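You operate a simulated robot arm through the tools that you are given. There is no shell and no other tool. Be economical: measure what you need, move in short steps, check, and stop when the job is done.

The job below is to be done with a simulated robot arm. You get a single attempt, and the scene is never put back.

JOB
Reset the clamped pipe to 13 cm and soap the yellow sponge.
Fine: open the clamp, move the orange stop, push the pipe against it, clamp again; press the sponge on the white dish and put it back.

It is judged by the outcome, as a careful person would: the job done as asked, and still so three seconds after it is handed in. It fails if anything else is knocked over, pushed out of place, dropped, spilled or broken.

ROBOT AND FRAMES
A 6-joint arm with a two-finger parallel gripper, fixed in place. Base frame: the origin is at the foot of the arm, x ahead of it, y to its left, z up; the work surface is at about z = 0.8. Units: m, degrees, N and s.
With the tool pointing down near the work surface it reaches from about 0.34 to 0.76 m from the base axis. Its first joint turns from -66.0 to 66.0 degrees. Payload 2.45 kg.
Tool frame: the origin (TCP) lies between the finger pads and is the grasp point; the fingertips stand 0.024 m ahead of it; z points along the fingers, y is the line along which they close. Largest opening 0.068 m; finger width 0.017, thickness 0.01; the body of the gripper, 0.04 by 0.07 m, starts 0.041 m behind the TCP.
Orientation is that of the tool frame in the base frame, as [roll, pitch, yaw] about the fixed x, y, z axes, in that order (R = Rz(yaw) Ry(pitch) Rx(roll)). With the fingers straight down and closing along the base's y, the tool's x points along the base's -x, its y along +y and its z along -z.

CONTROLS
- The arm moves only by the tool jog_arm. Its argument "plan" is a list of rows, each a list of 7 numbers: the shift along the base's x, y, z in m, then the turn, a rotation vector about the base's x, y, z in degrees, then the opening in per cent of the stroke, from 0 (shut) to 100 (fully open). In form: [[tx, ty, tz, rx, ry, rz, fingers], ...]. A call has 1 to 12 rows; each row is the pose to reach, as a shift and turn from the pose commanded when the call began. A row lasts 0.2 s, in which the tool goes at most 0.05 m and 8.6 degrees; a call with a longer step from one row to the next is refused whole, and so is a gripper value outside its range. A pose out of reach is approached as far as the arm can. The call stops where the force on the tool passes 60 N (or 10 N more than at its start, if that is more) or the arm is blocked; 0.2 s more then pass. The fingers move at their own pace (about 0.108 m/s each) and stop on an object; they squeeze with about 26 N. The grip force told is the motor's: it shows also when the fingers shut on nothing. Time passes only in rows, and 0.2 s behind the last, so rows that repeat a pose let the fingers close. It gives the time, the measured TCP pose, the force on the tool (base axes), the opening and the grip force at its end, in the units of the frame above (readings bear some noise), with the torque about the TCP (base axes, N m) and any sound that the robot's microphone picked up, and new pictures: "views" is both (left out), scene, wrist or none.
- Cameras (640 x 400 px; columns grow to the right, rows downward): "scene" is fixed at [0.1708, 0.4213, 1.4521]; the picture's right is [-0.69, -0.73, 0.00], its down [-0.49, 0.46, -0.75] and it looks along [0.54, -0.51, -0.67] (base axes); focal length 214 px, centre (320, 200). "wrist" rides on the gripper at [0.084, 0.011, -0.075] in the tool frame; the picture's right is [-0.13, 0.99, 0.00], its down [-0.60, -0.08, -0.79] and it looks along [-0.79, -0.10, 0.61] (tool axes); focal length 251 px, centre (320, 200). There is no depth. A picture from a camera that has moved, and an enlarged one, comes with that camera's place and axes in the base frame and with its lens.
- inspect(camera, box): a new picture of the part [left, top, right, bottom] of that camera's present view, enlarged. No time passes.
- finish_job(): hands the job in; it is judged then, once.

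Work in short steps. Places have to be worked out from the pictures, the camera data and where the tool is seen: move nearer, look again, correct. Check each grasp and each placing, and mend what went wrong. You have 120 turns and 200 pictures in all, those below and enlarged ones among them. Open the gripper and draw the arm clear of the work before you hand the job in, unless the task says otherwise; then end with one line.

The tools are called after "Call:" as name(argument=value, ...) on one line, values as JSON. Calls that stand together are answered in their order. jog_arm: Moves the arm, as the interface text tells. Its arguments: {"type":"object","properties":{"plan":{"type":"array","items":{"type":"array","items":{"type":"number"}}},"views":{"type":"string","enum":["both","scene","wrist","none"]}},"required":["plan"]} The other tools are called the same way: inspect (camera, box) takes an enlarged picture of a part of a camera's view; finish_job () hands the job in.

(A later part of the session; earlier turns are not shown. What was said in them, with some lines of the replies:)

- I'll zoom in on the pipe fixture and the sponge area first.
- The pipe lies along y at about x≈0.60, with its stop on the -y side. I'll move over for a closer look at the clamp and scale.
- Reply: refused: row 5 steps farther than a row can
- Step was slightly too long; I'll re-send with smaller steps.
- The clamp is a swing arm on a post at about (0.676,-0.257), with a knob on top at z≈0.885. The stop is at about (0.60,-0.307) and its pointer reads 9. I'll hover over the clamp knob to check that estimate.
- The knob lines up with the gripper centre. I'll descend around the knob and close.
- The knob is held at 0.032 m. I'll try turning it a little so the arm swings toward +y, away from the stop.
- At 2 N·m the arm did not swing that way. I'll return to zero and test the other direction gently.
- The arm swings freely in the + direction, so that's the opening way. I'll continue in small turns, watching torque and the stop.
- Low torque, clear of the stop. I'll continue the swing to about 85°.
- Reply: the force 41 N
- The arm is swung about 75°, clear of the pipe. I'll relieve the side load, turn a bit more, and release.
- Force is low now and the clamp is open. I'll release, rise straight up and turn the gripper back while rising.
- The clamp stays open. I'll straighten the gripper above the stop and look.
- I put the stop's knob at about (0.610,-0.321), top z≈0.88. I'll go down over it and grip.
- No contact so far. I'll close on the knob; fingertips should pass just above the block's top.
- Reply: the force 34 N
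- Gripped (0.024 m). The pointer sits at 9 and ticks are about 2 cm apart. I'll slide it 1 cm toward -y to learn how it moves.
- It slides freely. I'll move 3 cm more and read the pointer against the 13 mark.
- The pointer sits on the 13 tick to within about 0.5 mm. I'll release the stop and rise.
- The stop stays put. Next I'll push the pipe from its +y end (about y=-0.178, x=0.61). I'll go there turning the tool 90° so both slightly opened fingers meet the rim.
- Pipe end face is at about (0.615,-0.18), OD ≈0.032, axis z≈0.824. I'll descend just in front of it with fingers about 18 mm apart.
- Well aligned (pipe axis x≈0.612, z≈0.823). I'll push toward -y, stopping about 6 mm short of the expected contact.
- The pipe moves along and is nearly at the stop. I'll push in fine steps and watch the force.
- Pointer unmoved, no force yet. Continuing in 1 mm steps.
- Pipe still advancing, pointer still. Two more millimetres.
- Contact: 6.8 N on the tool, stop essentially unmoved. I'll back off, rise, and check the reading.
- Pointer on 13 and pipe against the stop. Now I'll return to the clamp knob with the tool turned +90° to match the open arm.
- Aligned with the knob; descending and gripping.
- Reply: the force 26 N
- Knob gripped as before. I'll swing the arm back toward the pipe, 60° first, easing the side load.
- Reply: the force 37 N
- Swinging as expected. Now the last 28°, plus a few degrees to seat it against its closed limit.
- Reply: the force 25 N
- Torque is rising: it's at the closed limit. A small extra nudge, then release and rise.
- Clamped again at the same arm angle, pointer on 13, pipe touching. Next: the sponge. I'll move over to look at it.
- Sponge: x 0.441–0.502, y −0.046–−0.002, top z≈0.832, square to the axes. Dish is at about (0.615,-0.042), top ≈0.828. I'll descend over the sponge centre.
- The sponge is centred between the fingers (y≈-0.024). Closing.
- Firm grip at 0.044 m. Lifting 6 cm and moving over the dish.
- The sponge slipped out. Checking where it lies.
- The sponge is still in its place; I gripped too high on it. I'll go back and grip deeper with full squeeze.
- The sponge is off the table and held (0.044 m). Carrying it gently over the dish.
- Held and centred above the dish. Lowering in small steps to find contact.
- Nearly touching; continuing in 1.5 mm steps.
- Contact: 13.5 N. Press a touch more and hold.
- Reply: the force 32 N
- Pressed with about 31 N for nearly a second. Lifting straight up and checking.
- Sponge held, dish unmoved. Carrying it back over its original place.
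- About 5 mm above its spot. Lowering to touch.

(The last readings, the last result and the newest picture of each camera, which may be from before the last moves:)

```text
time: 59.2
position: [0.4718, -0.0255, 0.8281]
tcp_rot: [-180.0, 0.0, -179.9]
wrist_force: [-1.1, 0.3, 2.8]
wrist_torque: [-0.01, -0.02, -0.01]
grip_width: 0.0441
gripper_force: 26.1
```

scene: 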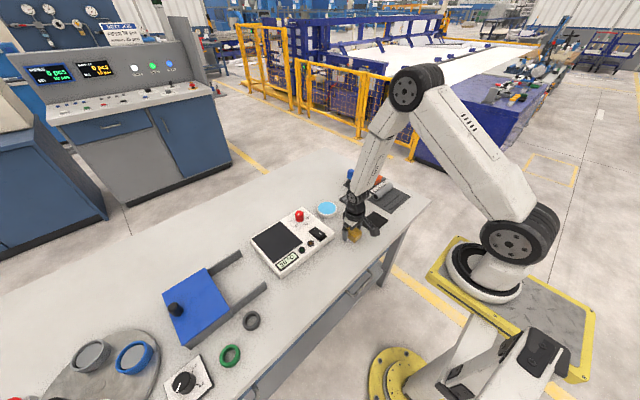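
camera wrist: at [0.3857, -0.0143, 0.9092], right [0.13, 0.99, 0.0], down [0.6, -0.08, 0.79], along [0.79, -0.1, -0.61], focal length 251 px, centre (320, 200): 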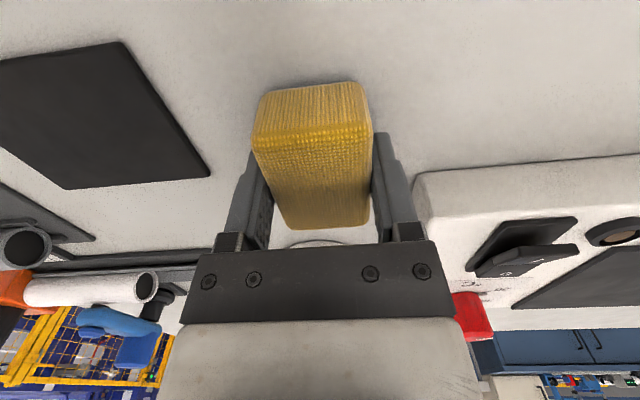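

Light contact (≈3 N): the sponge is on the table. Releasing and rising clear.

Call:
jog_arm(plan=[[0, 0, 0, 0, 0, 0, 80], [0, 0, 0, 0, 0, 0, 100], [0, 0, 0, 0, 0, 0, 100], [0, 0, 0.03, 0, 0, 0, 100], [0, 0, 0.07, 0, 0, 0, 100], [-0.01, 0.0, 0.11, 0, 0, 0, 100], [-0.03, 0.0, 0.15, 0, 0, 0, 100], [-0.03, 0.0, 0.19, 0, 0, 0, 100], [-0.03, 0.0, 0.2, 0, 0, 0, 100]])

Call:
inspect(camera="scene", box=[308, 195, 404, 255])

Call:
inspect(camera="scene", box=[335, 160, 415, 210])

```text
time: 61.2
position: [0.4409, -0.0252, 1.0276]
tcp_rot: [180.0, 0.0, -180.0]
wrist_force: [0.1, -0.6, 0.8]
wrist_torque: [-0.02, 0.01, 0.0]
grip_width: 0.0682
gripper_force: 0.1
camera wrist: at [0.3558, -0.014, 1.1038], right [0.13, 0.99, 0.0], down [0.6, -0.08, 0.79], along [0.79, -0.1, -0.61], focal length 251 px, centre (320, 200)
```

scene: 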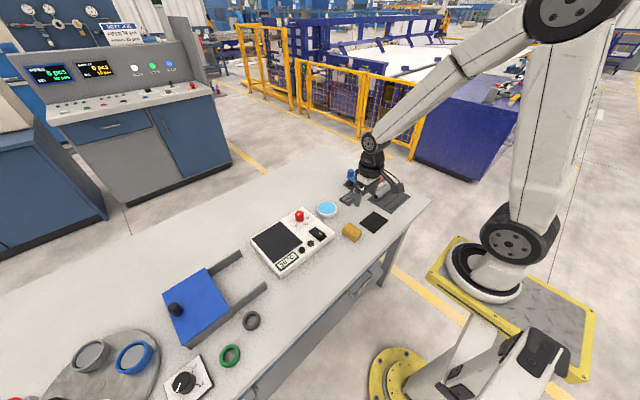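
wrist: 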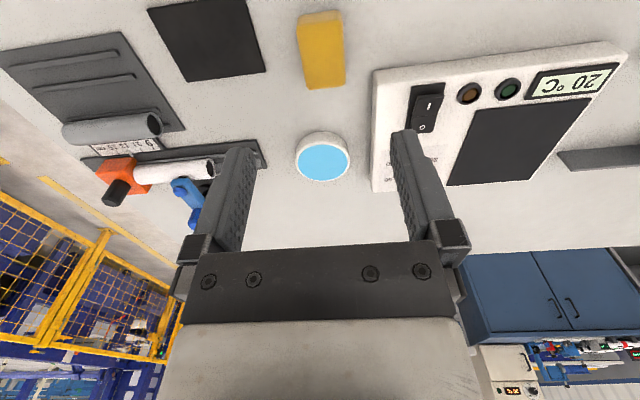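

```text
6.67 times, centred on (356, 225) of scene
camera zoom: at [0.1707, 0.4213, 1.4521], right [-0.69, -0.73, 0.0], down [-0.49, 0.46, -0.75], along [0.54, -0.51, -0.67], focal length 1430 px, centre (80, 33)
```

zoom: 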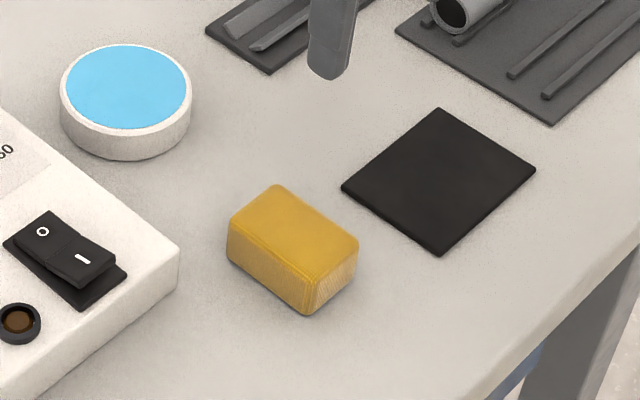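

```text
8.00 times, centred on (375, 185) of scene
camera zoom: at [0.1707, 0.4213, 1.4521], right [-0.69, -0.73, 0.0], down [-0.49, 0.46, -0.75], along [0.54, -0.51, -0.67], focal length 1716 px, centre (-120, 320)
```

zoom: 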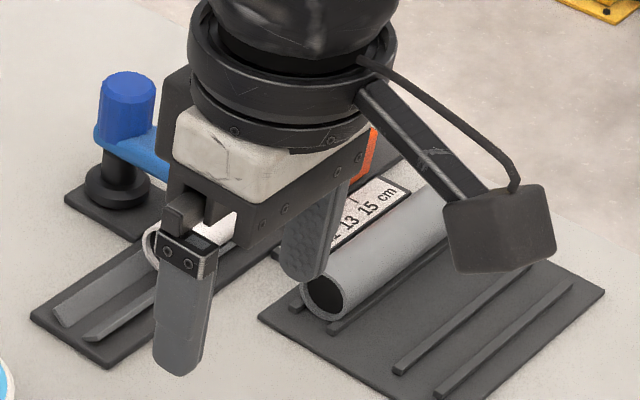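

The sponge is back in its place, the dish hasn't moved, the pipe is clamped at 13, and the arm is clear with the gripper open. Handing in.

Call:
finish_job()

```text
The job is handed in.
```

The pipe is clamped against the stop at 13 cm. The sponge was pressed on the soap dish at about 31 N and put back in its place; it slipped from the first grip but stayed where it was, and no soap was visible on it afterwards.
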